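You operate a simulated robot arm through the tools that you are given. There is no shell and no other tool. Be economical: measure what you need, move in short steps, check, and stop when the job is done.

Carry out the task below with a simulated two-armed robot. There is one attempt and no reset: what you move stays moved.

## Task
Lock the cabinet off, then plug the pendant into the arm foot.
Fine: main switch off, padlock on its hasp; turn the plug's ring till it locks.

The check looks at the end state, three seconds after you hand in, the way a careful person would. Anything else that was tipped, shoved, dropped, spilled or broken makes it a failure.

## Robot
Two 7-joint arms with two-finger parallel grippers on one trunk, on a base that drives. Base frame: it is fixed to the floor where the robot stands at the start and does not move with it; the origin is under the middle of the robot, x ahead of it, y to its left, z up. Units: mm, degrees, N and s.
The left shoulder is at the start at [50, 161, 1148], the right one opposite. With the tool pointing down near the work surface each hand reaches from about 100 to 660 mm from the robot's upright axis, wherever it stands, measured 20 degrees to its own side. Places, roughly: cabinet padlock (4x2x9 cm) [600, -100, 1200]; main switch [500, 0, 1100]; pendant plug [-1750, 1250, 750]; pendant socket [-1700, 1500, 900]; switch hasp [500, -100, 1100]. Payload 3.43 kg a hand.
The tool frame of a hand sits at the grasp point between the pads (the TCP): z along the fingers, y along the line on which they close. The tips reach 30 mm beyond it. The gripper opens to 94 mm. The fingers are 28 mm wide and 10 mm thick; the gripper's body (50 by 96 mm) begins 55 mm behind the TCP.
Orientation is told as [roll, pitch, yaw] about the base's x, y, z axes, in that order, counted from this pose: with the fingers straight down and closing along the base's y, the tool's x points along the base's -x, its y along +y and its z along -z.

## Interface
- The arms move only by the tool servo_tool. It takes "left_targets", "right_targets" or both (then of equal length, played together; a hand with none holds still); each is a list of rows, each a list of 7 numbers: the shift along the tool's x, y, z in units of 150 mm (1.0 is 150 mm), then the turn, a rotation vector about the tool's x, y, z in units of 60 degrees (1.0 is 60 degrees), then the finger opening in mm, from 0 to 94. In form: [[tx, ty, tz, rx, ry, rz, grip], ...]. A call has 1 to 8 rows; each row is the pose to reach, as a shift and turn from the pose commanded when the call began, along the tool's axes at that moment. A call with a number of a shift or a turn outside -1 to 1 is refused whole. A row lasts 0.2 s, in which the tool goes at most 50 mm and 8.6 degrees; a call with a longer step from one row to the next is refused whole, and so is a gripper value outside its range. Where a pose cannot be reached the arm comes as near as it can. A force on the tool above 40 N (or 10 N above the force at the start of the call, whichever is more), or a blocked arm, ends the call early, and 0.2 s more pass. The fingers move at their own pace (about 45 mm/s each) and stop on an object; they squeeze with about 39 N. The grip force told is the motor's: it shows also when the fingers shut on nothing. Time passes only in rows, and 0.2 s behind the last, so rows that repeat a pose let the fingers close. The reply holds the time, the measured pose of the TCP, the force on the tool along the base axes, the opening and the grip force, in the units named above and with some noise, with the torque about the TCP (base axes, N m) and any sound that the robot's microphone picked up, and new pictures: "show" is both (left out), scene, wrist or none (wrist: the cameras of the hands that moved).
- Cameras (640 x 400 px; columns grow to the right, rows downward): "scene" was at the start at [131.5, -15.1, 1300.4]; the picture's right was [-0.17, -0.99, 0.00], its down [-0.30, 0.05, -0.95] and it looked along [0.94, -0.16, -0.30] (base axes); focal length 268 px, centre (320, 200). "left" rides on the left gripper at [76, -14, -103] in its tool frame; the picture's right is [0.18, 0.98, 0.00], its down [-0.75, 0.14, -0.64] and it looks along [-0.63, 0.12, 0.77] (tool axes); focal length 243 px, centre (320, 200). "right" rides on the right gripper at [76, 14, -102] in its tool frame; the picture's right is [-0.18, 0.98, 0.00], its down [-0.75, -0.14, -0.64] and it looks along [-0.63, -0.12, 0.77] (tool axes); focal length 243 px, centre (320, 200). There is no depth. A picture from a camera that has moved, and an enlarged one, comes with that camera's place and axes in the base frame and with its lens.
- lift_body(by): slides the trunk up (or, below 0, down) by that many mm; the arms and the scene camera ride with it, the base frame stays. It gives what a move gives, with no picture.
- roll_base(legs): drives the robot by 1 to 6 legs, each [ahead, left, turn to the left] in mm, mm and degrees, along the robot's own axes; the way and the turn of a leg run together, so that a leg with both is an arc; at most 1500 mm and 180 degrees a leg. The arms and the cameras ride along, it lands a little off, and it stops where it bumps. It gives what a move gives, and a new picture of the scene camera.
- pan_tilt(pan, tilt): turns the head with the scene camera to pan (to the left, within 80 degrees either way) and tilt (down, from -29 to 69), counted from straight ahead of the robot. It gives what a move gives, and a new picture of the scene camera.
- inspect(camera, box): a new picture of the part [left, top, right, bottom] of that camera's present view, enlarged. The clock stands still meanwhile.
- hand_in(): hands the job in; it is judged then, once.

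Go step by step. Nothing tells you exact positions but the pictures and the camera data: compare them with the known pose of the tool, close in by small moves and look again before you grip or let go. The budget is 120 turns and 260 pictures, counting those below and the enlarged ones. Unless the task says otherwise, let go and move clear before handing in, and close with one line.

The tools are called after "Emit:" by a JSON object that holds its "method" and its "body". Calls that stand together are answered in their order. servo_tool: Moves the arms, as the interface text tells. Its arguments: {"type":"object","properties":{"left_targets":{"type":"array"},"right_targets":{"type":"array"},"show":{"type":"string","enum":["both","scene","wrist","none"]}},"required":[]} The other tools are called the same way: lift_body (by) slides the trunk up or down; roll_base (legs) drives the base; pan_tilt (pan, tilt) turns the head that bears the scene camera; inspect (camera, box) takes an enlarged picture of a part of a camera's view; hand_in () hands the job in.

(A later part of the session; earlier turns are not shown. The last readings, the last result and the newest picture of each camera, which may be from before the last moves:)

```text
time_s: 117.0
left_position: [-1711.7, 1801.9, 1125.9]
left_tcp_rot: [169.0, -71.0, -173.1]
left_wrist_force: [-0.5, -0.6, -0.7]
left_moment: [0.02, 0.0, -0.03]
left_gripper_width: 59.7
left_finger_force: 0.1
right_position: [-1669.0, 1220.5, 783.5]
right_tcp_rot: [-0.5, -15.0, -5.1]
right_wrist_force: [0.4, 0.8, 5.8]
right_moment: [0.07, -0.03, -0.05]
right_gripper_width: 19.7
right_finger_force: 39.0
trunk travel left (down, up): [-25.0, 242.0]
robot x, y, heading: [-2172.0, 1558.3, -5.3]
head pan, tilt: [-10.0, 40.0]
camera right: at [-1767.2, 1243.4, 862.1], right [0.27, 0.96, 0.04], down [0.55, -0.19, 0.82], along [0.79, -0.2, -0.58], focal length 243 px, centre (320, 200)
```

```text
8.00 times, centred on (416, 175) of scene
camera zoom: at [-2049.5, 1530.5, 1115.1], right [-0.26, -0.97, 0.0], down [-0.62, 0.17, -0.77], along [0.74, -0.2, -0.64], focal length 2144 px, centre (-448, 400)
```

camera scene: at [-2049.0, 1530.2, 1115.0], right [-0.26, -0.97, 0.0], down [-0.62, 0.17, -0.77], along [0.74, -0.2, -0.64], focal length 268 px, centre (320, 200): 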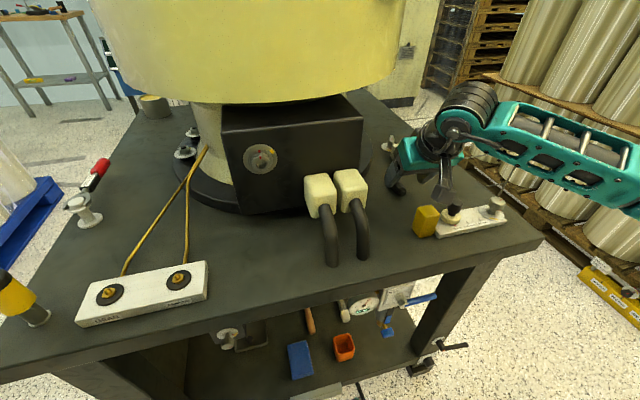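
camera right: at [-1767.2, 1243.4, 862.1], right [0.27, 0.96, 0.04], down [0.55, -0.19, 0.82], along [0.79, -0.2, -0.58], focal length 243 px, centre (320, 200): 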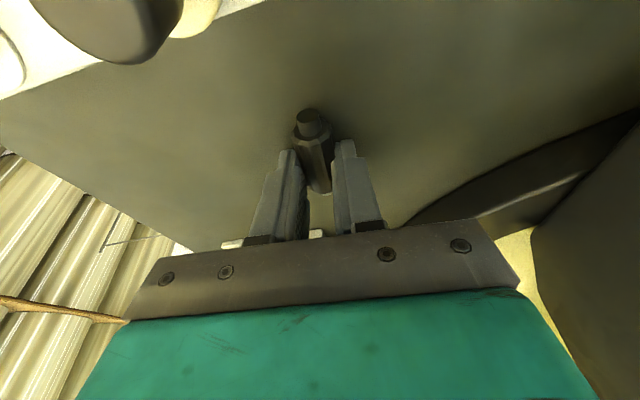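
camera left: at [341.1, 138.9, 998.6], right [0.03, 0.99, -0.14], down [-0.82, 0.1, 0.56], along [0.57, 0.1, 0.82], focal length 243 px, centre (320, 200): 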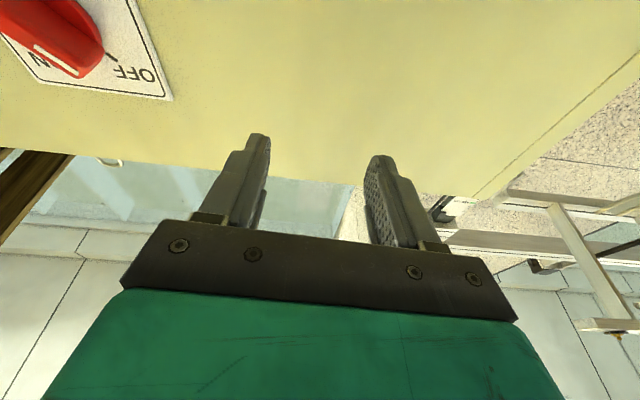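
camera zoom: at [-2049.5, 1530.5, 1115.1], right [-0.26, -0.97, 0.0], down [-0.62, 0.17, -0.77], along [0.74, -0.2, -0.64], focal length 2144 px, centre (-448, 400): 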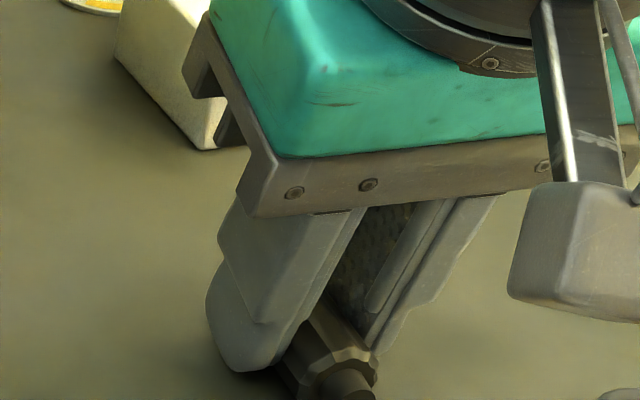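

Now a slow lift test of 12 mm.

Emit:
{"method": "servo_tool", "body": {"right_targets": [[0, 0, -0.013, 0, 0, 0, 10], [0, 0, -0.026, 0, 0, 0, 10], [0, 0, -0.04, 0, 0, 0, 10], [0, 0, -0.055, 0, 0, 0, 10], [0, 0, -0.07, 0, 0, 0, 10], [0, 0, -0.085, 0, 0, 0, 10]], "show": "wrist"}}

Emit:
{"method": "inspect", "body": {"camera": "scene", "box": [376, 150, 456, 200]}}

```text
time_s: 118.4
left_position: [-1711.8, 1801.1, 1124.7]
left_tcp_rot: [168.9, -71.0, -173.0]
left_wrist_force: [-0.7, -1.0, 0.3]
left_moment: [-0.02, -0.01, 0.01]
left_gripper_width: 60.0
left_finger_force: 0.2
right_position: [-1671.4, 1219.7, 794.6]
right_tcp_rot: [-0.4, -15.1, -5.2]
right_wrist_force: [0.0, -0.3, 0.2]
right_moment: [0.03, -0.01, -0.02]
right_gripper_width: 19.8
right_finger_force: 38.5
trunk travel left (down, up): [-25.0, 242.0]
robot x, y, heading: [-2169.7, 1554.9, -4.9]
head pan, tilt: [-10.0, 40.0]
camera right: at [-1770.0, 1243.6, 872.5], right [0.27, 0.96, 0.04], down [0.55, -0.19, 0.82], along [0.79, -0.2, -0.58], focal length 243 px, centre (320, 200)
```

right: 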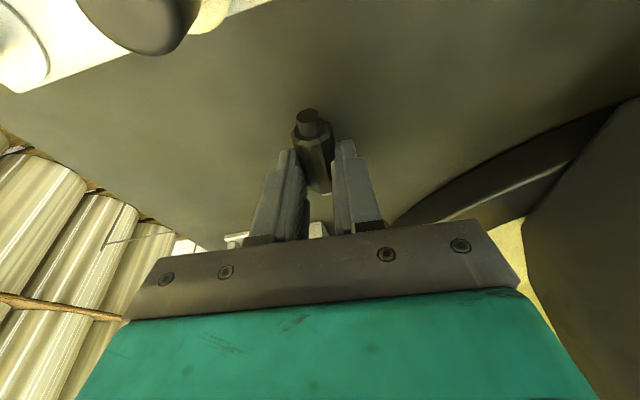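

```text
8.00 times, centred on (416, 175) of scene
camera zoom: at [-2049.1, 1530.2, 1115.0], right [-0.26, -0.97, 0.0], down [-0.62, 0.17, -0.77], along [0.74, -0.2, -0.64], focal length 2144 px, centre (-448, 400)
```

zoom: 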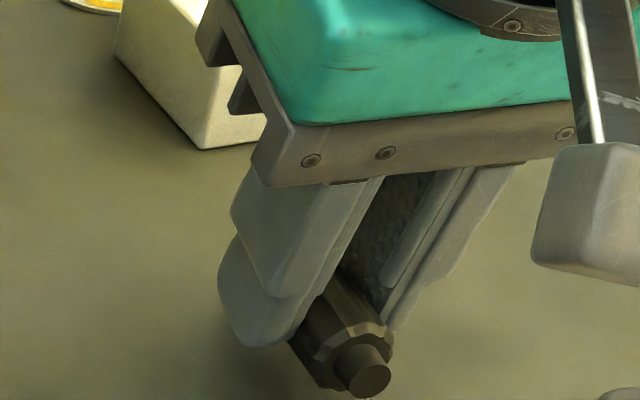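

It holds this time. I'll lift higher, smoothly.

Emit:
{"method": "servo_tool", "body": {"right_targets": [[0, 0, -0.05, 0, 0, 0, 10], [0, 0, -0.12, 0, 0, 0, 10], [0, 0, -0.2, 0, 0, 0, 10], [0, 0, -0.28, 0, 0, 0, 10], [0, 0, -0.36, 0, 0, 0, 10], [0, 0, -0.43, 0, 0, 0, 10], [0, 0, -0.48, 0, 0, 0, 10]], "show": "wrist"}}

Emit:
{"method": "inspect", "body": {"camera": "scene", "box": [380, 110, 476, 170]}}

```text
time_s: 120.0
left_position: [-1711.7, 1802.3, 1125.1]
left_tcp_rot: [169.0, -71.0, -173.0]
left_wrist_force: [0.9, 0.6, 0.3]
left_moment: [0.03, 0.03, -0.01]
left_gripper_width: 60.1
left_finger_force: 0.1
right_position: [-1690.9, 1222.5, 865.1]
right_tcp_rot: [-0.5, -15.0, -5.2]
right_wrist_force: [-0.3, 0.0, -0.2]
right_moment: [0.02, 0.03, -0.05]
right_gripper_width: 19.7
right_finger_force: 39.3
trunk travel left (down, up): [-25.0, 242.0]
robot x, y, heading: [-2169.4, 1554.1, -4.9]
head pan, tilt: [-10.0, 40.0]
camera right: at [-1789.7, 1246.3, 943.9], right [0.27, 0.96, 0.04], down [0.55, -0.19, 0.82], along [0.79, -0.2, -0.58], focal length 243 px, centre (320, 200)
```

right: 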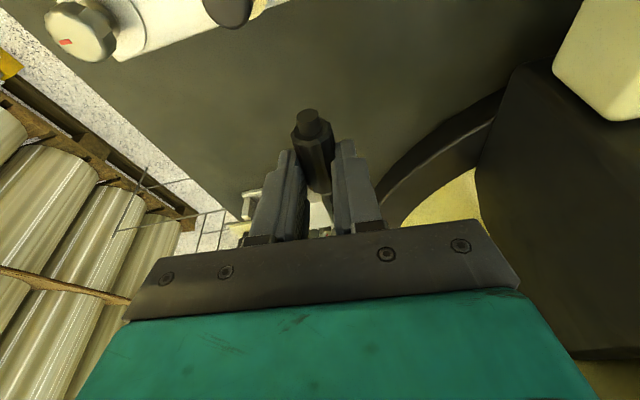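

```text
6.67 times, centred on (428, 140) of scene
camera zoom: at [-2049.1, 1530.2, 1115.0], right [-0.26, -0.97, 0.0], down [-0.62, 0.17, -0.77], along [0.74, -0.2, -0.64], focal length 1786 px, centre (-400, 600)
```

zoom: 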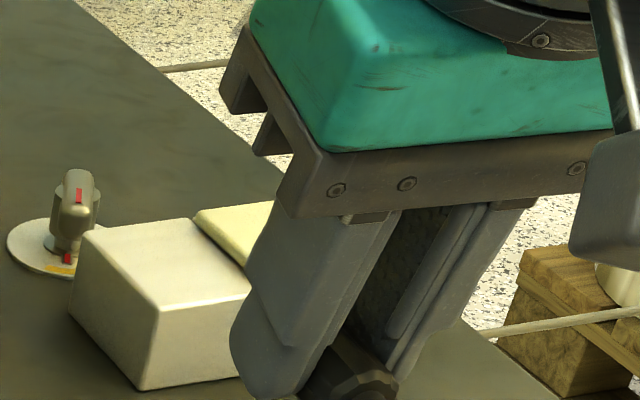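

Held firmly. I'll move it out toward the camera and yaw it to see its nose and any marks.

Emit:
{"method": "servo_tool", "body": {"right_targets": [[0.07, 0.01, -0.05, -0.03, 0, -0.115, 10], [0.15, 0.02, -0.1, -0.062, 0, -0.23, 10], [0.23, 0.035, -0.15, -0.093, 0, -0.345, 10], [0.31, 0.045, -0.2, -0.123, 0, -0.46, 10], [0.39, 0.06, -0.25, -0.154, 0, -0.575, 10], [0.46, 0.07, -0.3, -0.185, 0, -0.69, 10], [0.537, 0.08, -0.35, -0.216, 0, -0.805, 10]], "show": "scene"}}

```text
time_s: 121.6
left_position: [-1712.4, 1801.3, 1125.8]
left_tcp_rot: [168.8, -71.0, -173.0]
left_wrist_force: [0.7, -0.5, 1.0]
left_moment: [0.03, -0.01, 0.0]
left_gripper_width: 59.9
left_finger_force: 0.3
right_position: [-1791.1, 1263.2, 928.7]
right_tcp_rot: [-0.1, -14.6, 41.2]
right_wrist_force: [-0.1, 0.3, -0.3]
right_moment: [0.06, 0.0, -0.04]
right_gripper_width: 19.8
right_finger_force: 38.8
right hand out of reach, approached as far as the arm can: row 6, 7
trunk travel left (down, up): [-25.0, 242.0]
robot x, y, heading: [-2169.9, 1555.5, -5.2]
head pan, tilt: [-10.0, 40.0]
camera scene: at [-2049.4, 1529.7, 1115.1], right [-0.26, -0.97, 0.0], down [-0.62, 0.17, -0.77], along [0.74, -0.2, -0.64], focal length 268 px, centre (320, 200)
```

scene: 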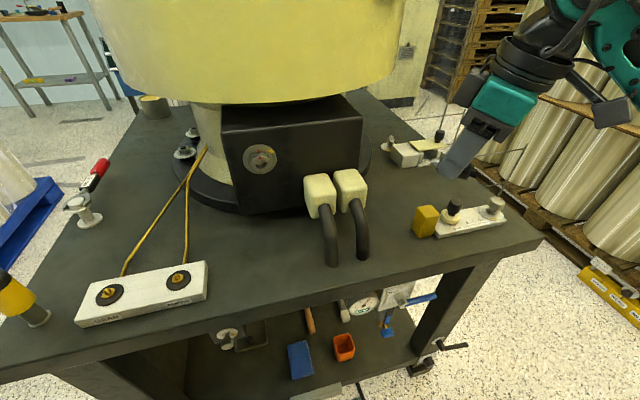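

Emit:
{"method": "inspect", "body": {"camera": "scene", "box": [428, 140, 508, 190]}}

Emit:
{"method": "inspect", "body": {"camera": "right", "box": [280, 90, 360, 210]}}

```text
8.00 times, centred on (468, 165) of scene
camera zoom: at [-2049.4, 1529.7, 1115.1], right [-0.26, -0.97, 0.0], down [-0.62, 0.17, -0.77], along [0.74, -0.2, -0.64], focal length 2144 px, centre (-864, 480)
```

zoom: 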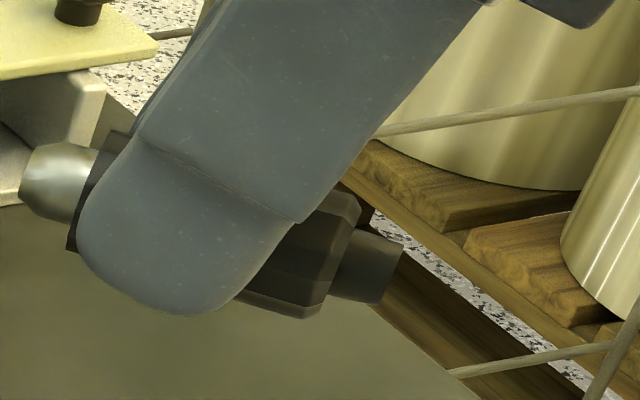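

```text
3.33 times, centred on (320, 150) of right
camera zoom: at [-1876.7, 1209.3, 1008.5], right [-0.51, 0.86, 0.04], down [0.52, 0.27, 0.81], along [0.69, 0.44, -0.58], focal length 809 px, centre (320, 367)
```

zoom: 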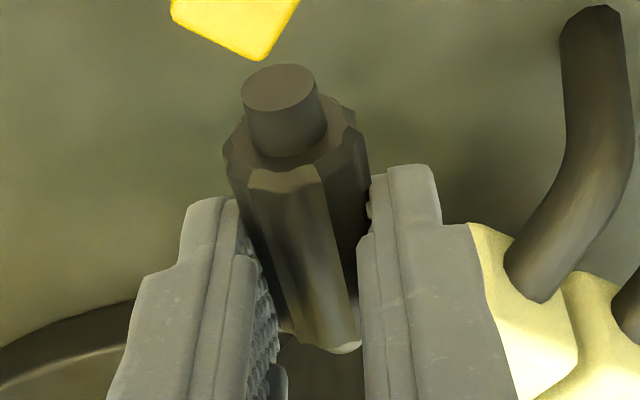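

The piece has a tapered metal nose about 12 mm wide, so it's a plug whose nose fits the socket's hole. Now I'll measure the socket from this spot.

Emit:
{"method": "inspect", "body": {"camera": "scene", "box": [236, 138, 284, 178]}}

Emit:
{"method": "lift_body", "body": {"by": 150}}

Emit:
{"method": "inspect", "body": {"camera": "scene", "box": [200, 160, 320, 260]}}

```text
10.00 times, centred on (260, 158) of scene
camera zoom: at [-2049.4, 1529.7, 1115.1], right [-0.26, -0.97, 0.0], down [-0.62, 0.17, -0.77], along [0.74, -0.2, -0.64], focal length 2680 px, centre (920, 620)
```

zoom: 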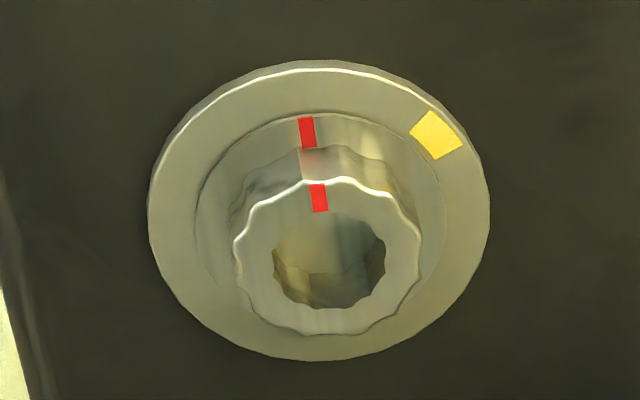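

```text
time_s: 123.3
left_position: [-1711.2, 1801.2, 1274.4]
left_tcp_rot: [168.9, -71.0, -173.0]
left_wrist_force: [0.6, 0.1, 0.2]
left_moment: [-0.01, 0.0, -0.01]
left_gripper_width: 60.1
left_finger_force: 0.1
right_position: [-1791.1, 1264.9, 1077.9]
right_tcp_rot: [-0.2, -14.7, 41.1]
right_wrist_force: [0.6, 1.0, 0.1]
right_moment: [0.0, 0.0, 0.0]
right_gripper_width: 19.6
right_finger_force: 39.0
trunk travel left (down, up): [-175.0, 92.0]
robot x, y, heading: [-2171.4, 1554.9, -5.1]
head pan, tilt: [-10.0, 40.0]
```

```text
4.00 times, centred on (260, 210) of scene
camera zoom: at [-2048.9, 1530.2, 1265.0], right [-0.26, -0.97, 0.0], down [-0.62, 0.17, -0.77], along [0.74, -0.2, -0.64], focal length 1072 px, centre (560, 160)
```

zoom: 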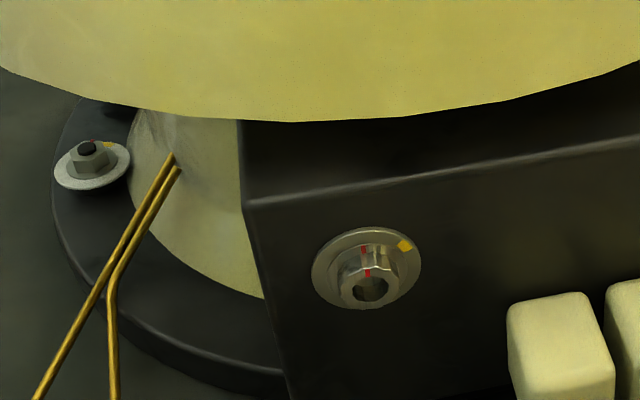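

The ring face centre is at about (-1692,1526,897), axis along +x, and the turret's lower edge (x≈-1662, z≈973) leaves room. I'll lower the trunk 100 and bring the plug in front of the socket, unyawed.

Emit:
{"method": "lift_body", "body": {"by": -100}}

Emit:
{"method": "servo_tool", "body": {"right_targets": [[-0.135, 0.13, 0.035, 0.025, 0, 0.095, 10], [-0.27, 0.261, 0.071, 0.05, 0, 0.19, 10], [-0.405, 0.392, 0.106, 0.075, 0, 0.285, 10], [-0.54, 0.523, 0.142, 0.1, 0, 0.38, 10], [-0.675, 0.654, 0.177, 0.124, 0, 0.474, 10], [-0.81, 0.784, 0.213, 0.149, 0, 0.57, 10], [-0.945, 0.915, 0.248, 0.174, 0, 0.664, 10]]}}

```text
time_s: 124.7
left_position: [-1710.9, 1802.4, 1174.4]
left_tcp_rot: [168.8, -71.0, -172.9]
left_wrist_force: [0.1, -0.4, -0.3]
left_moment: [0.03, -0.01, 0.0]
left_gripper_width: 60.0
left_finger_force: 0.0
right_position: [-1791.9, 1265.1, 978.9]
right_tcp_rot: [-0.2, -14.8, 41.1]
right_wrist_force: [-0.8, 0.5, 0.0]
right_moment: [-0.03, -0.01, 0.0]
right_gripper_width: 19.8
right_finger_force: 39.2
trunk travel left (down, up): [-75.0, 192.0]
robot x, y, heading: [-2170.0, 1555.3, -5.3]
head pan, tilt: [-10.0, 40.0]
```

```text
time_s: 126.2
left_position: [-1711.3, 1802.4, 1174.9]
left_tcp_rot: [168.9, -71.0, -173.0]
left_wrist_force: [-0.3, -0.1, -0.6]
left_moment: [0.01, -0.01, -0.02]
left_gripper_width: 60.1
left_finger_force: 0.2
right_position: [-1768.7, 1466.3, 976.9]
right_tcp_rot: [-0.2, -14.8, -0.1]
right_wrist_force: [0.1, 0.0, 0.9]
right_moment: [0.0, 0.01, 0.01]
right_gripper_width: 19.6
right_finger_force: 38.8
trunk travel left (down, up): [-75.0, 192.0]
robot x, y, heading: [-2170.8, 1552.9, -5.2]
head pan, tilt: [-10.0, 40.0]
camera scene: at [-2049.0, 1530.5, 1165.0], right [-0.26, -0.97, 0.0], down [-0.62, 0.17, -0.77], along [0.74, -0.2, -0.64], focal length 268 px, centre (320, 200)
camera right: at [-1868.7, 1480.5, 1056.1], right [0.18, 0.98, 0.04], down [0.56, -0.14, 0.81], along [0.81, -0.12, -0.58], focal length 243 px, centre (320, 200)
```

scene: 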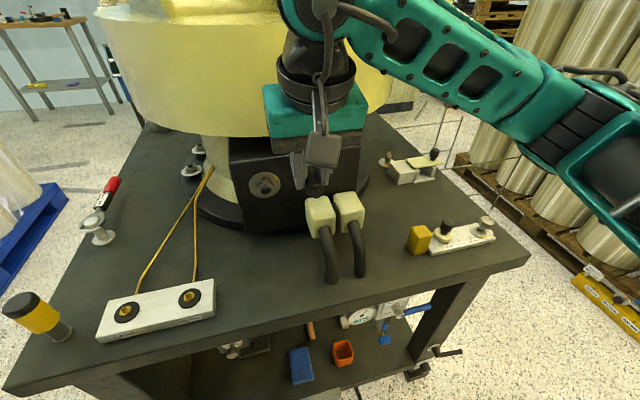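
right: 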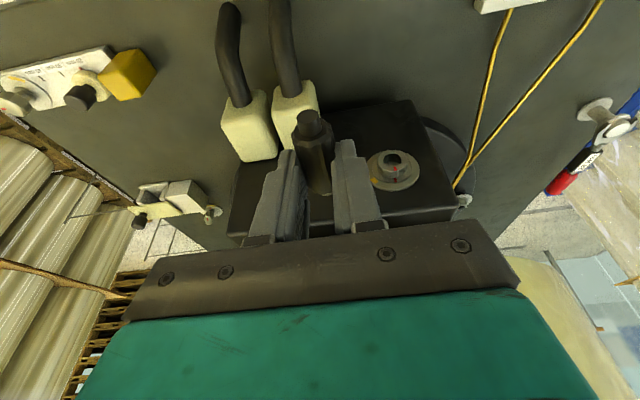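

Wrist camera confirms the hole at about (-1692,1525,899) and the plug axis 22.5 mm below the TCP. I'll go to a pre-insert pose with the nose about 30 mm short.

Emit:
{"method": "servo_tool", "body": {"right_targets": [[0.003, 0.13, 0.02, 0, 0, 0, 10], [0.006, 0.27, 0.06, 0, 0, 0, 10], [0.01, 0.38, 0.14, 0, 0, 0, 10], [0.014, 0.398, 0.24, 0, 0, 0, 10], [0.018, 0.398, 0.33, 0, 0, 0, 10], [0.021, 0.398, 0.387, 0, 0, 0, 10], [0.021, 0.398, 0.387, 0, 0, 0, 10]], "show": "wrist"}}

Emit:
{"method": "inspect", "body": {"camera": "scene", "box": [220, 150, 348, 230]}}

Emit:
{"method": "inspect", "body": {"camera": "right", "box": [280, 100, 376, 200]}}

```text
time_s: 127.8
left_position: [-1711.7, 1802.2, 1175.6]
left_tcp_rot: [168.9, -70.9, -172.9]
left_wrist_force: [0.0, -1.1, -0.7]
left_moment: [0.01, -0.01, 0.0]
left_gripper_width: 60.1
left_finger_force: 0.0
right_position: [-1758.3, 1524.7, 920.2]
right_tcp_rot: [-0.2, -14.9, 0.0]
right_wrist_force: [0.0, -0.7, 0.4]
right_moment: [-0.01, 0.03, 0.01]
right_gripper_width: 19.9
right_finger_force: 39.4
trunk travel left (down, up): [-75.0, 192.0]
robot x, y, heading: [-2172.4, 1554.4, -5.3]
head pan, tilt: [-10.0, 40.0]
camera right: at [-1858.4, 1538.9, 1000.0], right [0.18, 0.98, 0.04], down [0.56, -0.14, 0.81], along [0.81, -0.12, -0.58], focal length 243 px, centre (320, 200)
```

right: 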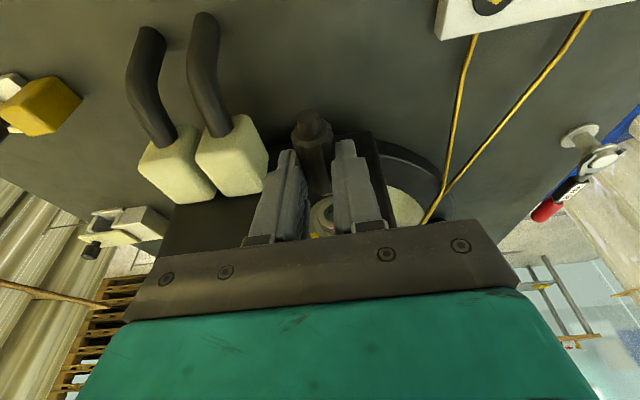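

```text
5.00 times, centred on (284, 190) of scene
camera zoom: at [-2049.0, 1530.2, 1165.0], right [-0.26, -0.97, 0.0], down [-0.62, 0.17, -0.77], along [0.74, -0.2, -0.64], focal length 1340 px, centre (500, 250)
```

zoom: 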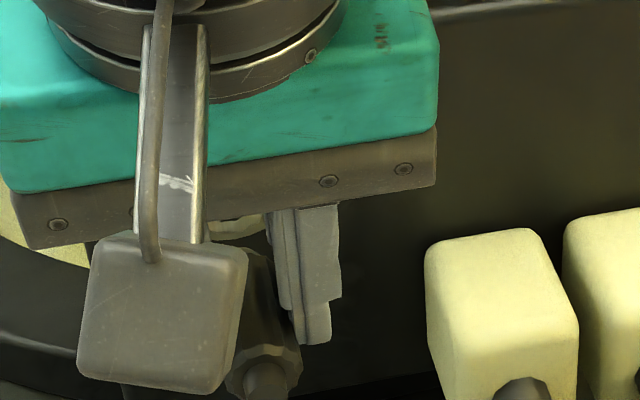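

```text
4.00 times, centred on (328, 150) of right
camera zoom: at [-1858.4, 1538.9, 1000.0], right [0.18, 0.98, 0.04], down [0.56, -0.14, 0.81], along [0.81, -0.12, -0.58], focal length 970 px, centre (288, 400)
```

zoom: 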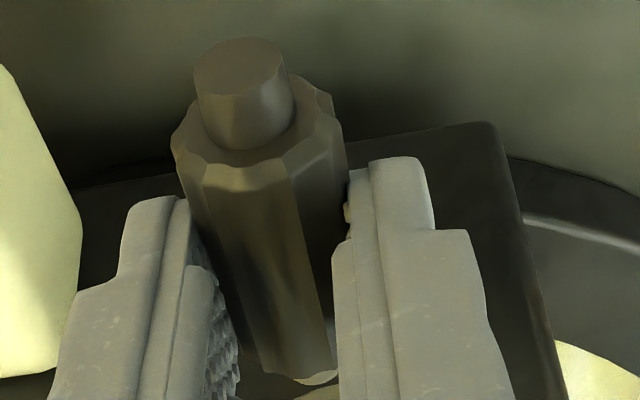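

The plug's nose sits about 2–3 mm south of the hole axis, so I'll correct that and advance 25 mm, watching force.

Emit:
{"method": "servo_tool", "body": {"right_targets": [[-0.03, 0.018, 0.008, 0, 0, 0, 10], [-0.07, 0.018, 0.018, 0, 0, 0, 10], [-0.11, 0.018, 0.029, 0, 0, 0, 10], [-0.14, 0.018, 0.037, 0, 0, 0, 10], [-0.161, 0.018, 0.0425, 0, 0, 0, 10]], "show": "none"}}

Emit:
{"method": "inspect", "body": {"camera": "right", "box": [280, 130, 376, 230]}}

Emit:
{"method": "inspect", "body": {"camera": "left", "box": [0, 0, 640, 400]}}

```text
time_s: 129.1
left_position: [-1711.3, 1801.7, 1174.5]
left_tcp_rot: [168.9, -71.1, -172.9]
left_wrist_force: [0.6, -0.3, -0.2]
left_moment: [-0.04, 0.01, -0.01]
left_gripper_width: 60.1
left_finger_force: 0.0
right_position: [-1732.9, 1527.0, 920.8]
right_tcp_rot: [-0.3, -14.8, 0.0]
right_wrist_force: [-0.3, -0.2, -0.9]
right_moment: [0.06, -0.02, 0.01]
right_gripper_width: 19.5
right_finger_force: 38.8
trunk travel left (down, up): [-75.0, 192.0]
robot x, y, heading: [-2168.5, 1556.9, -5.0]
head pan, tilt: [-10.0, 40.0]
```

```text
4.00 times, centred on (328, 180) of right
camera zoom: at [-1833.4, 1541.0, 1001.0], right [0.18, 0.98, 0.04], down [0.56, -0.14, 0.81], along [0.81, -0.12, -0.58], focal length 970 px, centre (288, 280)
```

zoom: 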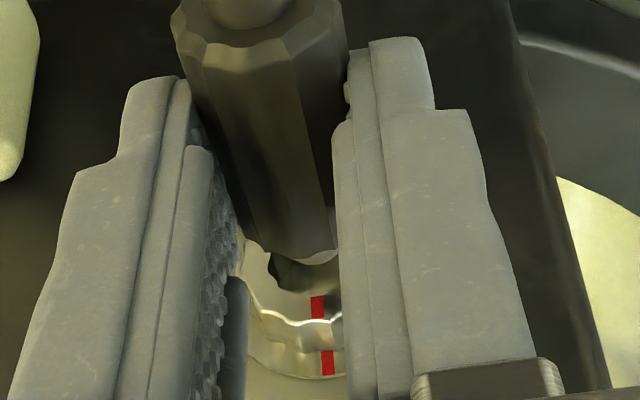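

```text
1.00 times, centred on (320, 200) of left (not enlarged: the box is as wide or as high as the picture)
camera zoom: at [-1784.7, 1797.0, 1069.5], right [0.12, 0.99, -0.11], down [-0.84, 0.16, 0.52], along [0.53, 0.03, 0.85], focal length 243 px, centre (320, 200)
```

zoom: 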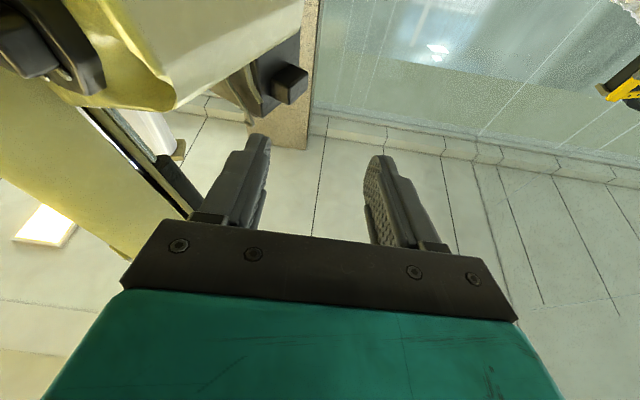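

The nose is just at the hole, perhaps 2–3 mm too far south (image left). I'll shift +2.5 mm and advance in small steps.

Emit:
{"method": "servo_tool", "body": {"right_targets": [[0, 0.016, 0, 0, 0, 0, 10], [-0.013, 0.016, 0.0035, 0, 0, 0, 10], [-0.026, 0.016, 0.007, 0, 0, 0, 10], [-0.039, 0.016, 0.01, 0, 0, 0, 10]], "show": "none"}}

Emit:
{"method": "inspect", "body": {"camera": "right", "box": [280, 130, 376, 230]}}

```text
time_s: 130.1
left_position: [-1712.2, 1801.2, 1175.1]
left_tcp_rot: [168.9, -71.0, -173.0]
left_wrist_force: [0.0, -0.2, 0.0]
left_moment: [-0.05, 0.02, 0.0]
left_gripper_width: 60.2
left_finger_force: 0.1
right_position: [-1728.4, 1530.2, 921.4]
right_tcp_rot: [-0.2, -14.9, 0.0]
right_wrist_force: [0.0, 0.3, 0.4]
right_moment: [-0.01, 0.01, 0.01]
right_gripper_width: 19.5
right_finger_force: 39.6
trunk travel left (down, up): [-75.0, 192.0]
robot x, y, heading: [-2166.5, 1555.1, -5.1]
head pan, tilt: [-10.0, 40.0]
```

```text
4.00 times, centred on (328, 180) of right
camera zoom: at [-1828.3, 1544.6, 1000.8], right [0.18, 0.98, 0.04], down [0.56, -0.14, 0.81], along [0.81, -0.12, -0.58], focal length 970 px, centre (288, 280)
```

zoom: 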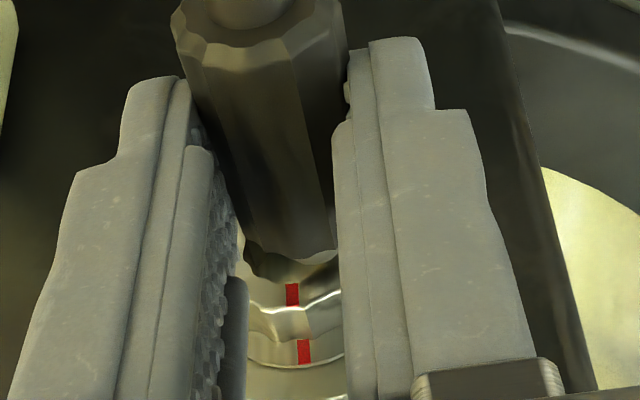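

Well centred now with no contact. I'll continue in.

Emit:
{"method": "servo_tool", "body": {"right_targets": [[-0.013, 0, 0.0035, 0, 0, 0, 10], [-0.026, 0, 0.007, 0, 0, 0, 10], [-0.039, 0, 0.01, 0, 0, 0, 10], [-0.052, 0, 0.0137, 0, 0, 0, 10]], "show": "none"}}

Emit:
{"method": "inspect", "body": {"camera": "right", "box": [280, 130, 376, 230]}}

```text
time_s: 131.1
left_position: [-1713.0, 1802.3, 1175.7]
left_tcp_rot: [168.9, -70.8, -173.0]
left_wrist_force: [-1.0, 1.2, 0.0]
left_moment: [-0.01, 0.01, 0.01]
left_gripper_width: 60.3
left_finger_force: 0.1
right_position: [-1724.5, 1531.0, 921.4]
right_tcp_rot: [-0.3, -14.5, 0.2]
right_wrist_force: [-21.3, -2.1, -4.1]
right_moment: [-0.04, 0.54, -0.01]
right_gripper_width: 19.8
right_finger_force: 38.8
trunk travel left (down, up): [-75.0, 192.0]
robot x, y, heading: [-2170.3, 1553.6, -5.0]
head pan, tilt: [-10.0, 40.0]
```

```text
4.00 times, centred on (328, 180) of right
camera zoom: at [-1823.4, 1544.0, 1001.0], right [0.18, 0.98, 0.04], down [0.57, -0.14, 0.81], along [0.8, -0.12, -0.58], focal length 970 px, centre (288, 280)
```

zoom: 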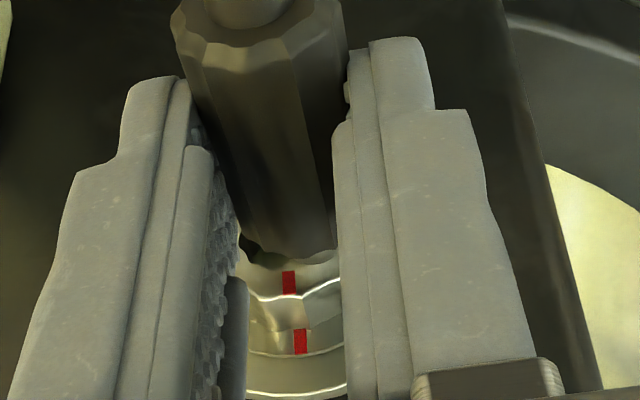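

The nose touched the rim (-21 N). From the picture the hole centre is about 4 mm lower (z≈895) and the plug is yawed about -5.5° in the hand. I'll back off slightly, correct both, then look.

Emit:
{"method": "servo_tool", "body": {"right_targets": [[0.033, 0, -0.009, 0, 0, 0, 10], [0.045, -0.012, 0, -0.012, 0, -0.044, 10], [0.055, -0.0233, 0.013, -0.0234, 0, -0.0886, 10], [0.055, -0.0233, 0.013, -0.0234, 0, -0.0886, 10]], "show": "none"}}

Emit:
{"method": "inspect", "body": {"camera": "right", "box": [280, 130, 376, 230]}}

```text
time_s: 132.1
left_position: [-1711.3, 1800.7, 1174.9]
left_tcp_rot: [168.9, -71.1, -173.0]
left_wrist_force: [0.0, 0.3, -0.5]
left_moment: [-0.03, 0.01, 0.04]
left_gripper_width: 60.0
left_finger_force: 0.0
right_position: [-1728.3, 1526.1, 915.7]
right_tcp_rot: [-0.2, -14.9, 5.6]
right_wrist_force: [-0.2, -0.2, -0.4]
right_moment: [-0.05, -0.06, 0.06]
right_gripper_width: 19.6
right_finger_force: 39.1
trunk travel left (down, up): [-75.0, 192.0]
robot x, y, heading: [-2170.8, 1556.4, -5.0]
head pan, tilt: [-10.0, 40.0]
```

```text
4.00 times, centred on (328, 180) of right
camera zoom: at [-1829.1, 1529.9, 995.9], right [0.08, 1.0, 0.04], down [0.57, -0.08, 0.81], along [0.81, -0.04, -0.58], focal length 970 px, centre (288, 280)
```

zoom: 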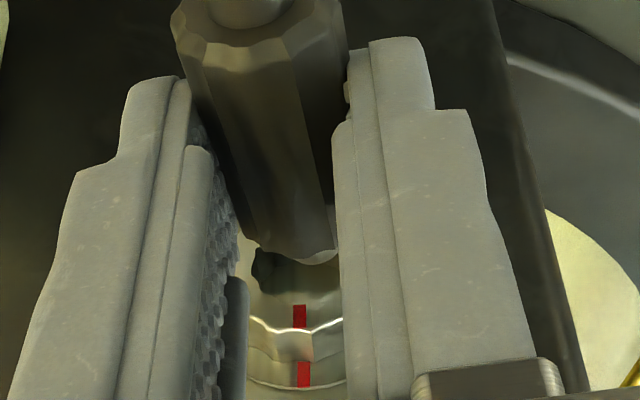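

Now the hole interior is visible beyond the nose and aligned horizontally. I'll try advancing again.

Emit:
{"method": "servo_tool", "body": {"right_targets": [[-0.02, 0, 0.005, 0, 0, 0, 10], [-0.033, 0, 0.009, 0, 0, 0, 10], [-0.046, 0, 0.012, 0, 0, 0, 10], [-0.06, 0, 0.016, 0, 0, 0, 10]], "show": "none"}}

Emit:
{"method": "inspect", "body": {"camera": "right", "box": [280, 130, 376, 230]}}

```text
time_s: 133.1
left_position: [-1712.8, 1800.7, 1175.6]
left_tcp_rot: [168.8, -70.9, -172.8]
left_wrist_force: [-0.3, -0.6, 0.4]
left_moment: [-0.01, -0.02, 0.0]
left_gripper_width: 59.9
left_finger_force: 0.0
right_position: [-1720.0, 1525.6, 916.7]
right_tcp_rot: [-0.2, -14.7, 5.6]
right_wrist_force: [-10.0, -6.0, 4.5]
right_moment: [-0.15, 0.16, -0.11]
right_gripper_width: 19.7
right_finger_force: 39.0
trunk travel left (down, up): [-75.0, 192.0]
robot x, y, heading: [-2170.7, 1557.5, -5.0]
head pan, tilt: [-10.0, 40.0]
```

```text
4.00 times, centred on (328, 180) of right
camera zoom: at [-1821.4, 1530.7, 997.0], right [0.08, 1.0, 0.04], down [0.58, -0.08, 0.81], along [0.81, -0.04, -0.58], focal length 970 px, centre (288, 280)
```

zoom: 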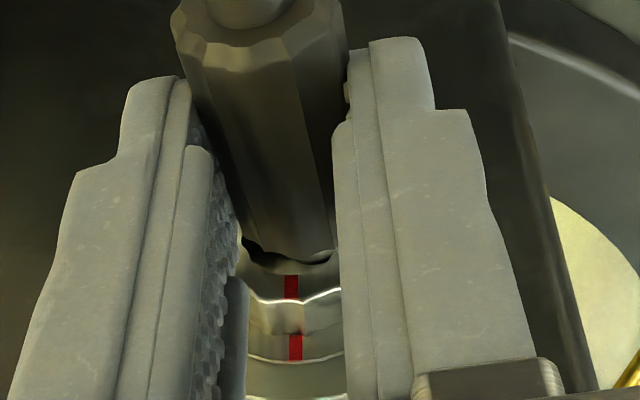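

It's entering: forces suggest I'm slightly too far north and low. I'll shift -1.5 mm in y, +1.5 mm in z and push on.

Emit:
{"method": "servo_tool", "body": {"right_targets": [[-0.003, -0.01, -0.009, 0, 0, 0, 10], [-0.02, -0.01, -0.005, 0, 0, 0, 10], [-0.035, -0.01, -0.001, 0, 0, 0, 10], [-0.05, -0.01, 0.003, 0, 0, 0, 10]], "show": "none"}}

Emit:
{"method": "inspect", "body": {"camera": "right", "box": [280, 130, 376, 230]}}

```text
time_s: 134.1
left_position: [-1714.4, 1801.0, 1177.2]
left_tcp_rot: [168.8, -71.0, -173.0]
left_wrist_force: [0.4, -0.3, 0.5]
left_moment: [0.0, 0.04, 0.01]
left_gripper_width: 60.0
left_finger_force: 0.0
right_position: [-1713.9, 1524.7, 916.6]
right_tcp_rot: [0.0, -14.6, 5.6]
right_wrist_force: [-24.6, -7.4, -1.8]
right_moment: [-0.2, 0.65, -0.44]
right_gripper_width: 19.8
right_finger_force: 39.1
trunk travel left (down, up): [-75.0, 192.0]
robot x, y, heading: [-2165.7, 1553.8, -5.1]
head pan, tilt: [-10.0, 40.0]
```

```text
4.00 times, centred on (328, 180) of right
camera zoom: at [-1815.0, 1529.6, 997.8], right [0.08, 1.0, 0.04], down [0.58, -0.08, 0.81], along [0.81, -0.04, -0.58], focal length 970 px, centre (288, 280)
```

zoom: 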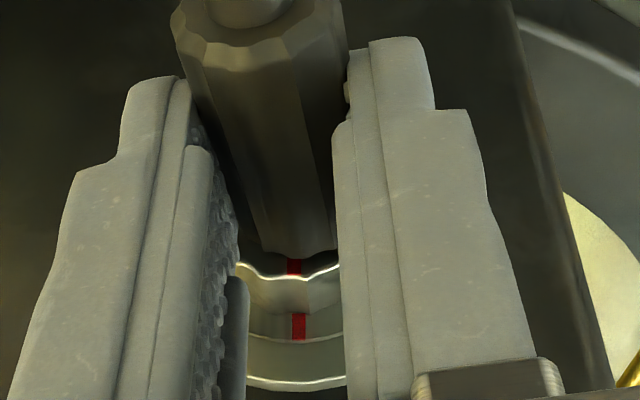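

The nose is now nearly fully in (body face at the ring face). I'll relieve the side force a little and push a bit more to seat it, listening for a click.

Emit:
{"method": "servo_tool", "body": {"right_targets": [[-0.005, -0.008, 0.001, 0, 0, 0, 10], [-0.015, -0.012, 0.004, 0, 0, 0, 10], [-0.025, -0.012, 0.0065, 0, 0, 0, 10], [-0.035, -0.012, 0.009, 0, 0, 0, 10]], "show": "none"}}

Emit:
{"method": "inspect", "body": {"camera": "right", "box": [280, 130, 376, 230]}}

Emit:
{"method": "inspect", "body": {"camera": "scene", "box": [220, 150, 316, 210]}}

```text
time_s: 134.8
left_position: [-1714.0, 1801.0, 1176.5]
left_tcp_rot: [168.8, -70.8, -172.9]
left_wrist_force: [0.2, 0.0, 0.1]
left_moment: [0.01, 0.01, 0.02]
left_gripper_width: 60.1
left_finger_force: 0.0
right_position: [-1713.4, 1525.1, 917.9]
right_tcp_rot: [-0.2, -13.8, 5.8]
right_wrist_force: [-11.9, -3.8, 6.0]
right_moment: [-0.12, 0.1, -0.21]
right_gripper_width: 19.4
right_finger_force: 38.6
trunk travel left (down, up): [-75.0, 192.0]
robot x, y, heading: [-2170.9, 1553.7, -4.9]
head pan, tilt: [-10.0, 40.0]
stopped in row 3 (right hand): the force on the tool passed its limit at 41 N (the readings are from after the stop); the commanded pose is now the measured one
```

```text
4.00 times, centred on (328, 180) of right
camera zoom: at [-1813.9, 1528.9, 999.1], right [0.08, 1.0, 0.04], down [0.59, -0.08, 0.8], along [0.81, -0.04, -0.59], focal length 970 px, centre (288, 280)
```

zoom: 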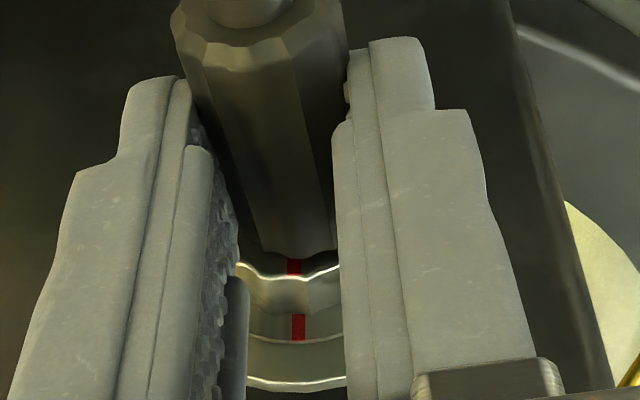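

```text
6.67 times, centred on (268, 180) of scene
camera zoom: at [-2051.0, 1529.8, 1165.5], right [-0.26, -0.97, 0.0], down [-0.62, 0.17, -0.77], along [0.74, -0.2, -0.64], focal length 1786 px, centre (667, 333)
```

zoom: 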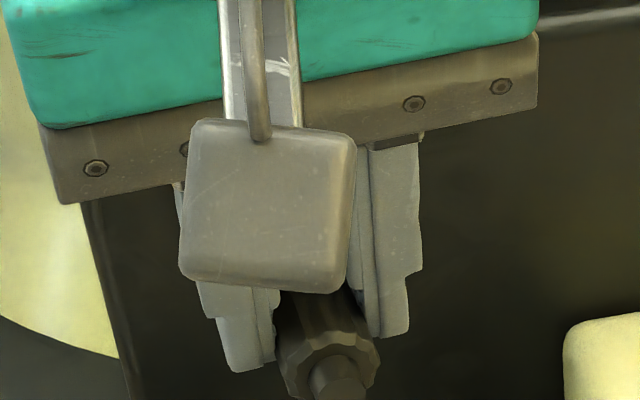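

The plug is at a hard stop, with its body face practically flush with the ring face. Before letting go, I'll test whether the ring turns together with the plug by rolling the hand 20° clockwise about the plug's axis.

Emit:
{"method": "servo_tool", "body": {"right_targets": [[0.002, -0.017, 0.001, -0.107, -0.011, 0.028, 10], [0.004, -0.034, 0.004, -0.214, -0.022, 0.056, 10], [0.007, -0.051, 0.0075, -0.32, -0.033, 0.085, 10], [0.007, -0.051, 0.0075, -0.32, -0.033, 0.085, 10]], "show": "none"}}

Emit:
{"method": "inspect", "body": {"camera": "right", "box": [280, 130, 376, 230]}}

Emit:
{"method": "inspect", "body": {"camera": "scene", "box": [220, 150, 316, 210]}}

```text
time_s: 135.8
left_position: [-1712.4, 1800.9, 1176.5]
left_tcp_rot: [168.9, -70.8, -172.9]
left_wrist_force: [0.3, 0.4, 0.1]
left_moment: [-0.01, 0.0, 0.02]
left_gripper_width: 59.7
left_finger_force: 0.0
right_position: [-1713.6, 1516.9, 915.6]
right_tcp_rot: [20.5, -14.9, 0.2]
right_wrist_force: [-15.9, -6.9, 1.6]
right_moment: [-0.33, 0.35, -0.13]
right_gripper_width: 19.6
right_finger_force: 39.7
trunk travel left (down, up): [-75.0, 192.0]
robot x, y, heading: [-2170.9, 1556.6, -5.2]
head pan, tilt: [-10.0, 40.0]
```

```text
4.00 times, centred on (328, 180) of right
camera zoom: at [-1813.8, 1493.5, 993.5], right [0.09, 0.92, 0.38], down [0.59, -0.35, 0.73], along [0.8, 0.16, -0.57], focal length 970 px, centre (288, 280)
```

zoom: 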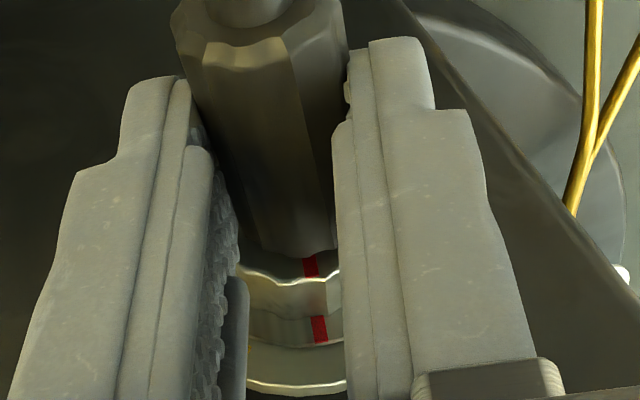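

```text
6.67 times, centred on (268, 180) of scene
camera zoom: at [-2050.9, 1529.7, 1165.2], right [-0.26, -0.97, 0.0], down [-0.62, 0.17, -0.77], along [0.74, -0.2, -0.64], focal length 1786 px, centre (667, 333)
```

zoom: 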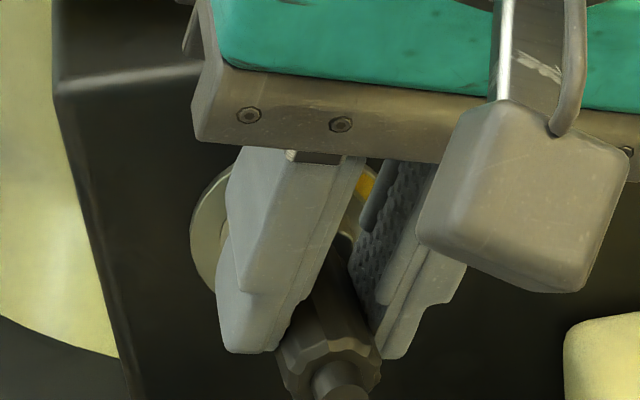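

The ring stays put when the plug turns, so the ring on the socket must be gripped itself. I'll loosen the grip by just 3–4 mm, keeping the plug caged, to see whether it stays seated.

Emit:
{"method": "servo_tool", "body": {"right_targets": [[0, 0, 0, 0, 0, 0, 20], [0, 0, 0, 0, 0, 0, 21.5], [0, 0, 0, 0, 0, 0, 23]], "show": "none"}}

Emit:
{"method": "inspect", "body": {"camera": "right", "box": [280, 110, 376, 210]}}

Emit:
{"method": "inspect", "body": {"camera": "scene", "box": [220, 160, 316, 220]}}

```text
time_s: 136.6
left_position: [-1712.2, 1802.3, 1175.8]
left_tcp_rot: [168.9, -70.9, -173.0]
left_wrist_force: [0.5, 0.1, -0.4]
left_moment: [0.0, 0.04, -0.05]
left_gripper_width: 60.2
left_finger_force: 0.0
right_position: [-1714.3, 1518.2, 915.7]
right_tcp_rot: [20.5, -15.0, 0.2]
right_wrist_force: [-16.0, -0.1, -0.4]
right_moment: [-0.15, 0.49, -0.06]
right_gripper_width: 22.8
right_finger_force: 0.1
trunk travel left (down, up): [-75.0, 192.0]
robot x, y, heading: [-2171.3, 1554.1, -5.4]
head pan, tilt: [-10.0, 40.0]
```

```text
4.00 times, centred on (328, 160) of right
camera zoom: at [-1813.9, 1494.7, 993.9], right [0.08, 0.92, 0.38], down [0.59, -0.35, 0.73], along [0.8, 0.16, -0.57], focal length 970 px, centre (288, 360)
```

zoom: 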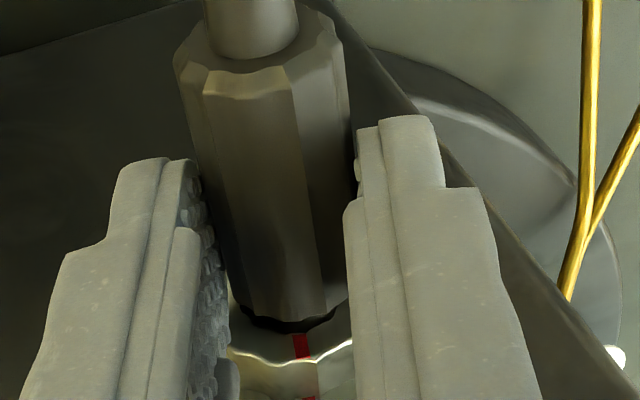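

```text
6.67 times, centred on (268, 190) of scene
camera zoom: at [-2050.8, 1530.3, 1165.2], right [-0.26, -0.97, 0.0], down [-0.62, 0.17, -0.77], along [0.74, -0.2, -0.64], focal length 1786 px, centre (667, 267)
```

zoom: 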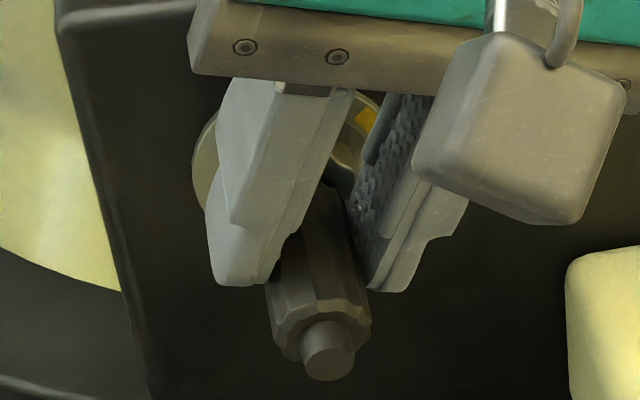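

The plug stays in place by itself. The earlier hard stop was likely my finger edges against the ring, so I'll open, back off 16 mm and look at how it sits.

Emit:
{"method": "servo_tool", "body": {"right_targets": [[0.01, 0, -0.003, 0, 0, 0, 30], [0.03, 0, -0.008, 0, 0, 0, 38], [0.06, 0, -0.016, 0, 0, 0, 42], [0.1, 0, -0.027, 0, 0, 0, 42]], "show": "none"}}

Emit:
{"method": "inspect", "body": {"camera": "right", "box": [272, 90, 384, 210]}}

Emit:
{"method": "inspect", "body": {"camera": "scene", "box": [220, 160, 316, 220]}}

```text
time_s: 137.6
left_position: [-1711.8, 1801.2, 1173.9]
left_tcp_rot: [168.8, -71.0, -173.0]
left_wrist_force: [0.2, 0.0, -0.4]
left_moment: [0.0, 0.0, 0.01]
left_gripper_width: 59.9
left_finger_force: 0.0
right_position: [-1724.9, 1516.0, 915.8]
right_tcp_rot: [20.5, -15.2, 0.1]
right_wrist_force: [-0.5, -0.1, 1.2]
right_moment: [0.05, -0.02, 0.02]
right_gripper_width: 41.9
right_finger_force: 0.0
trunk travel left (down, up): [-75.0, 192.0]
robot x, y, heading: [-2168.4, 1556.1, -4.9]
head pan, tilt: [-10.0, 40.0]
```

```text
3.33 times, centred on (328, 150) of right
camera zoom: at [-1825.6, 1492.8, 993.3], right [0.09, 0.92, 0.38], down [0.58, -0.36, 0.73], along [0.81, 0.16, -0.57], focal length 809 px, centre (293, 367)
```

zoom: 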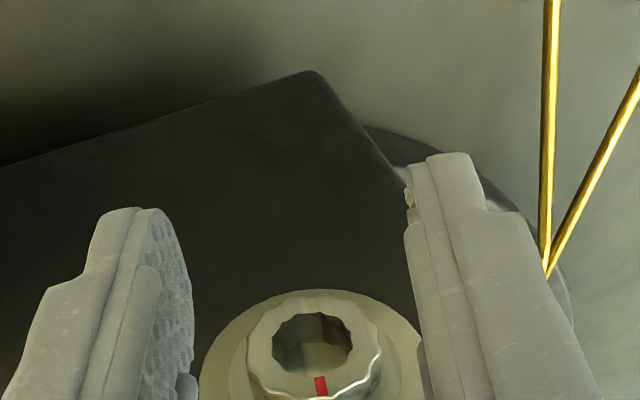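

```text
6.67 times, centred on (268, 190) of scene
camera zoom: at [-2049.4, 1530.3, 1165.0], right [-0.26, -0.97, 0.0], down [-0.62, 0.17, -0.77], along [0.74, -0.2, -0.64], focal length 1786 px, centre (667, 267)
```

zoom: 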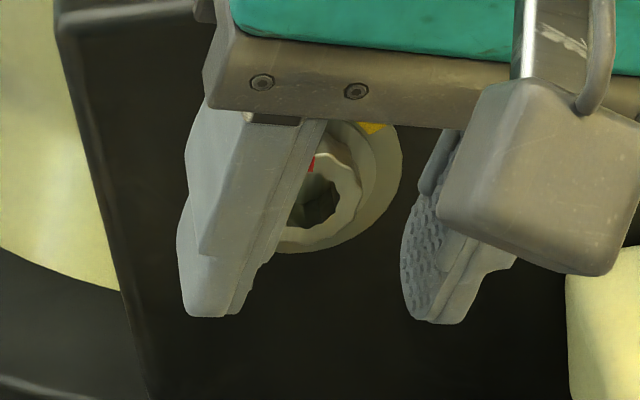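

The plug slipped out when I backed off. I'll raise the hand away and find where it fell.

Emit:
{"method": "servo_tool", "body": {"right_targets": [[0.15, 0, -0.1, 0, 0, 0, 42], [0.3, 0, -0.3, 0, 0, 0, 42], [0.4, -0.2, -0.55, 0, 0, 0, 42], [0.4, -0.45, -0.7, 0, 0, 0, 42], [0.4, -0.7, -0.8, 0, 0, 0, 42]], "show": "both"}}

```text
refused: row 3 steps farther than a row can; nothing moved
```

Emit:
{"method": "servo_tool", "body": {"right_targets": [[0.15, 0, -0.1, 0, 0, 0, 42], [0.3, 0, -0.3, 0, 0, 0, 42], [0.38, -0.12, -0.5, 0, 0, 0, 42], [0.4, -0.35, -0.6, 0, 0, 0, 42], [0.4, -0.58, -0.7, 0, 0, 0, 42], [0.4, -0.8, -0.8, 0, 0, 0, 42]], "show": "both"}}

```text
time_s: 139.0
left_position: [-1712.4, 1802.0, 1174.6]
left_tcp_rot: [168.9, -71.0, -173.0]
left_wrist_force: [-0.1, 0.3, 0.1]
left_moment: [0.0, 0.02, 0.01]
left_gripper_width: 59.9
left_finger_force: 0.1
right_position: [-1804.7, 1358.3, 967.5]
right_tcp_rot: [20.5, -15.0, 0.3]
right_wrist_force: [-0.4, 0.2, 0.4]
right_moment: [-0.03, 0.02, 0.03]
right_gripper_width: 42.2
right_finger_force: 0.0
trunk travel left (down, up): [-75.0, 192.0]
robot x, y, heading: [-2172.0, 1556.9, -5.3]
head pan, tilt: [-10.0, 40.0]
camera scene: at [-2049.5, 1530.1, 1165.0], right [-0.26, -0.97, 0.0], down [-0.62, 0.17, -0.77], along [0.74, -0.2, -0.64], focal length 268 px, centre (320, 200)
camera right: at [-1904.4, 1335.6, 1045.4], right [0.08, 0.92, 0.38], down [0.59, -0.35, 0.73], along [0.81, 0.16, -0.57], focal length 243 px, centre (320, 200)
```

scene: 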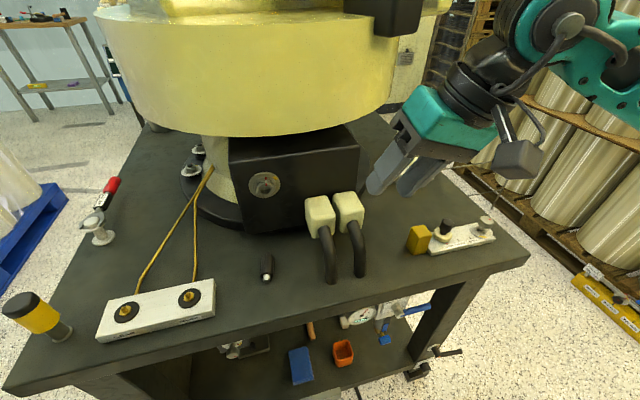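
right: 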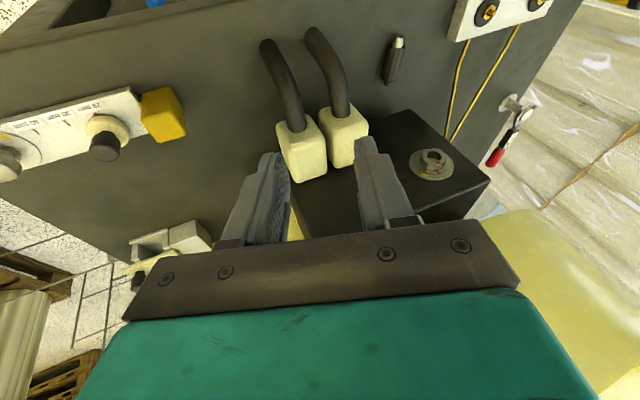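

The plug lies on the table at about (-1741,1544), nose now pointing west. I'll pick it with the left hand, turn it, and hand it to the right hand gripping it axially from behind, so it can be pushed fully in and kept caged while turning the ring. First I'll swing the left hand down toward it.

Emit:
{"method": "servo_tool", "body": {"left_targets": [[-0.027, -0.137, -0.053, 0, 0.135, 0, 60], [-0.053, -0.273, -0.105, 0, 0.27, 0, 60], [-0.08, -0.41, -0.158, 0, 0.405, 0, 60], [-0.107, -0.547, -0.21, 0, 0.54, 0, 60], [-0.133, -0.683, -0.263, 0, 0.675, 0, 60], [-0.16, -0.82, -0.315, 0, 0.81, 0, 60]], "show": "wrist"}}

Emit:
{"method": "inspect", "body": {"camera": "scene", "box": [235, 245, 299, 285]}}

```text
time_s: 140.4
left_position: [-1772.1, 1681.8, 1175.4]
left_tcp_rot: [7.1, -59.8, -9.4]
left_wrist_force: [0.1, -1.0, -0.6]
left_moment: [-0.02, 0.0, 0.0]
left_gripper_width: 59.8
left_finger_force: 0.1
left hand out of reach, approached as far as the arm can: row 1, 2
right_position: [-1803.9, 1359.0, 967.1]
right_tcp_rot: [20.4, -15.0, 0.3]
right_wrist_force: [0.2, 0.1, -0.1]
right_moment: [0.02, -0.03, -0.03]
right_gripper_width: 41.8
right_finger_force: 0.1
trunk travel left (down, up): [-75.0, 192.0]
robot x, y, heading: [-2172.2, 1555.5, -5.4]
head pan, tilt: [-10.0, 40.0]
camera left: at [-1899.8, 1674.5, 1160.6], right [-0.03, 0.99, -0.1], down [-0.17, 0.09, 0.98], along [0.98, 0.05, 0.17], focal length 243 px, centre (320, 200)
```

left: 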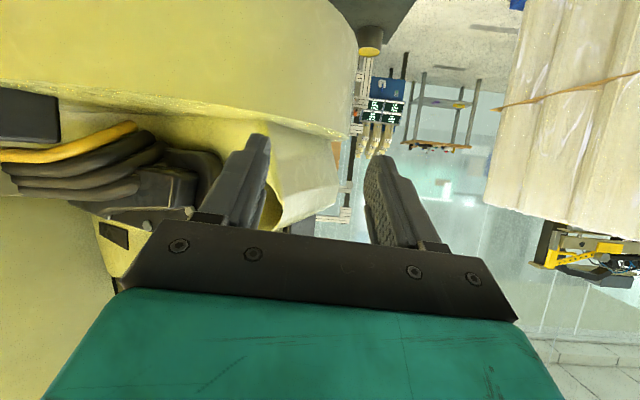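

```text
10.00 times, centred on (267, 265) of scene
camera zoom: at [-2049.4, 1530.0, 1165.0], right [-0.26, -0.97, 0.0], down [-0.62, 0.17, -0.77], along [0.74, -0.2, -0.64], focal length 2680 px, centre (850, -450)
```

zoom: 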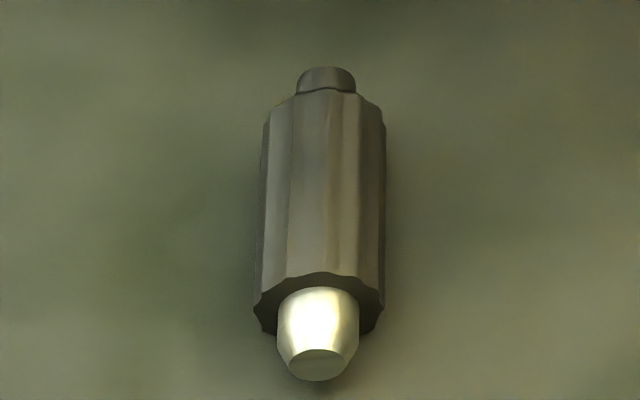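

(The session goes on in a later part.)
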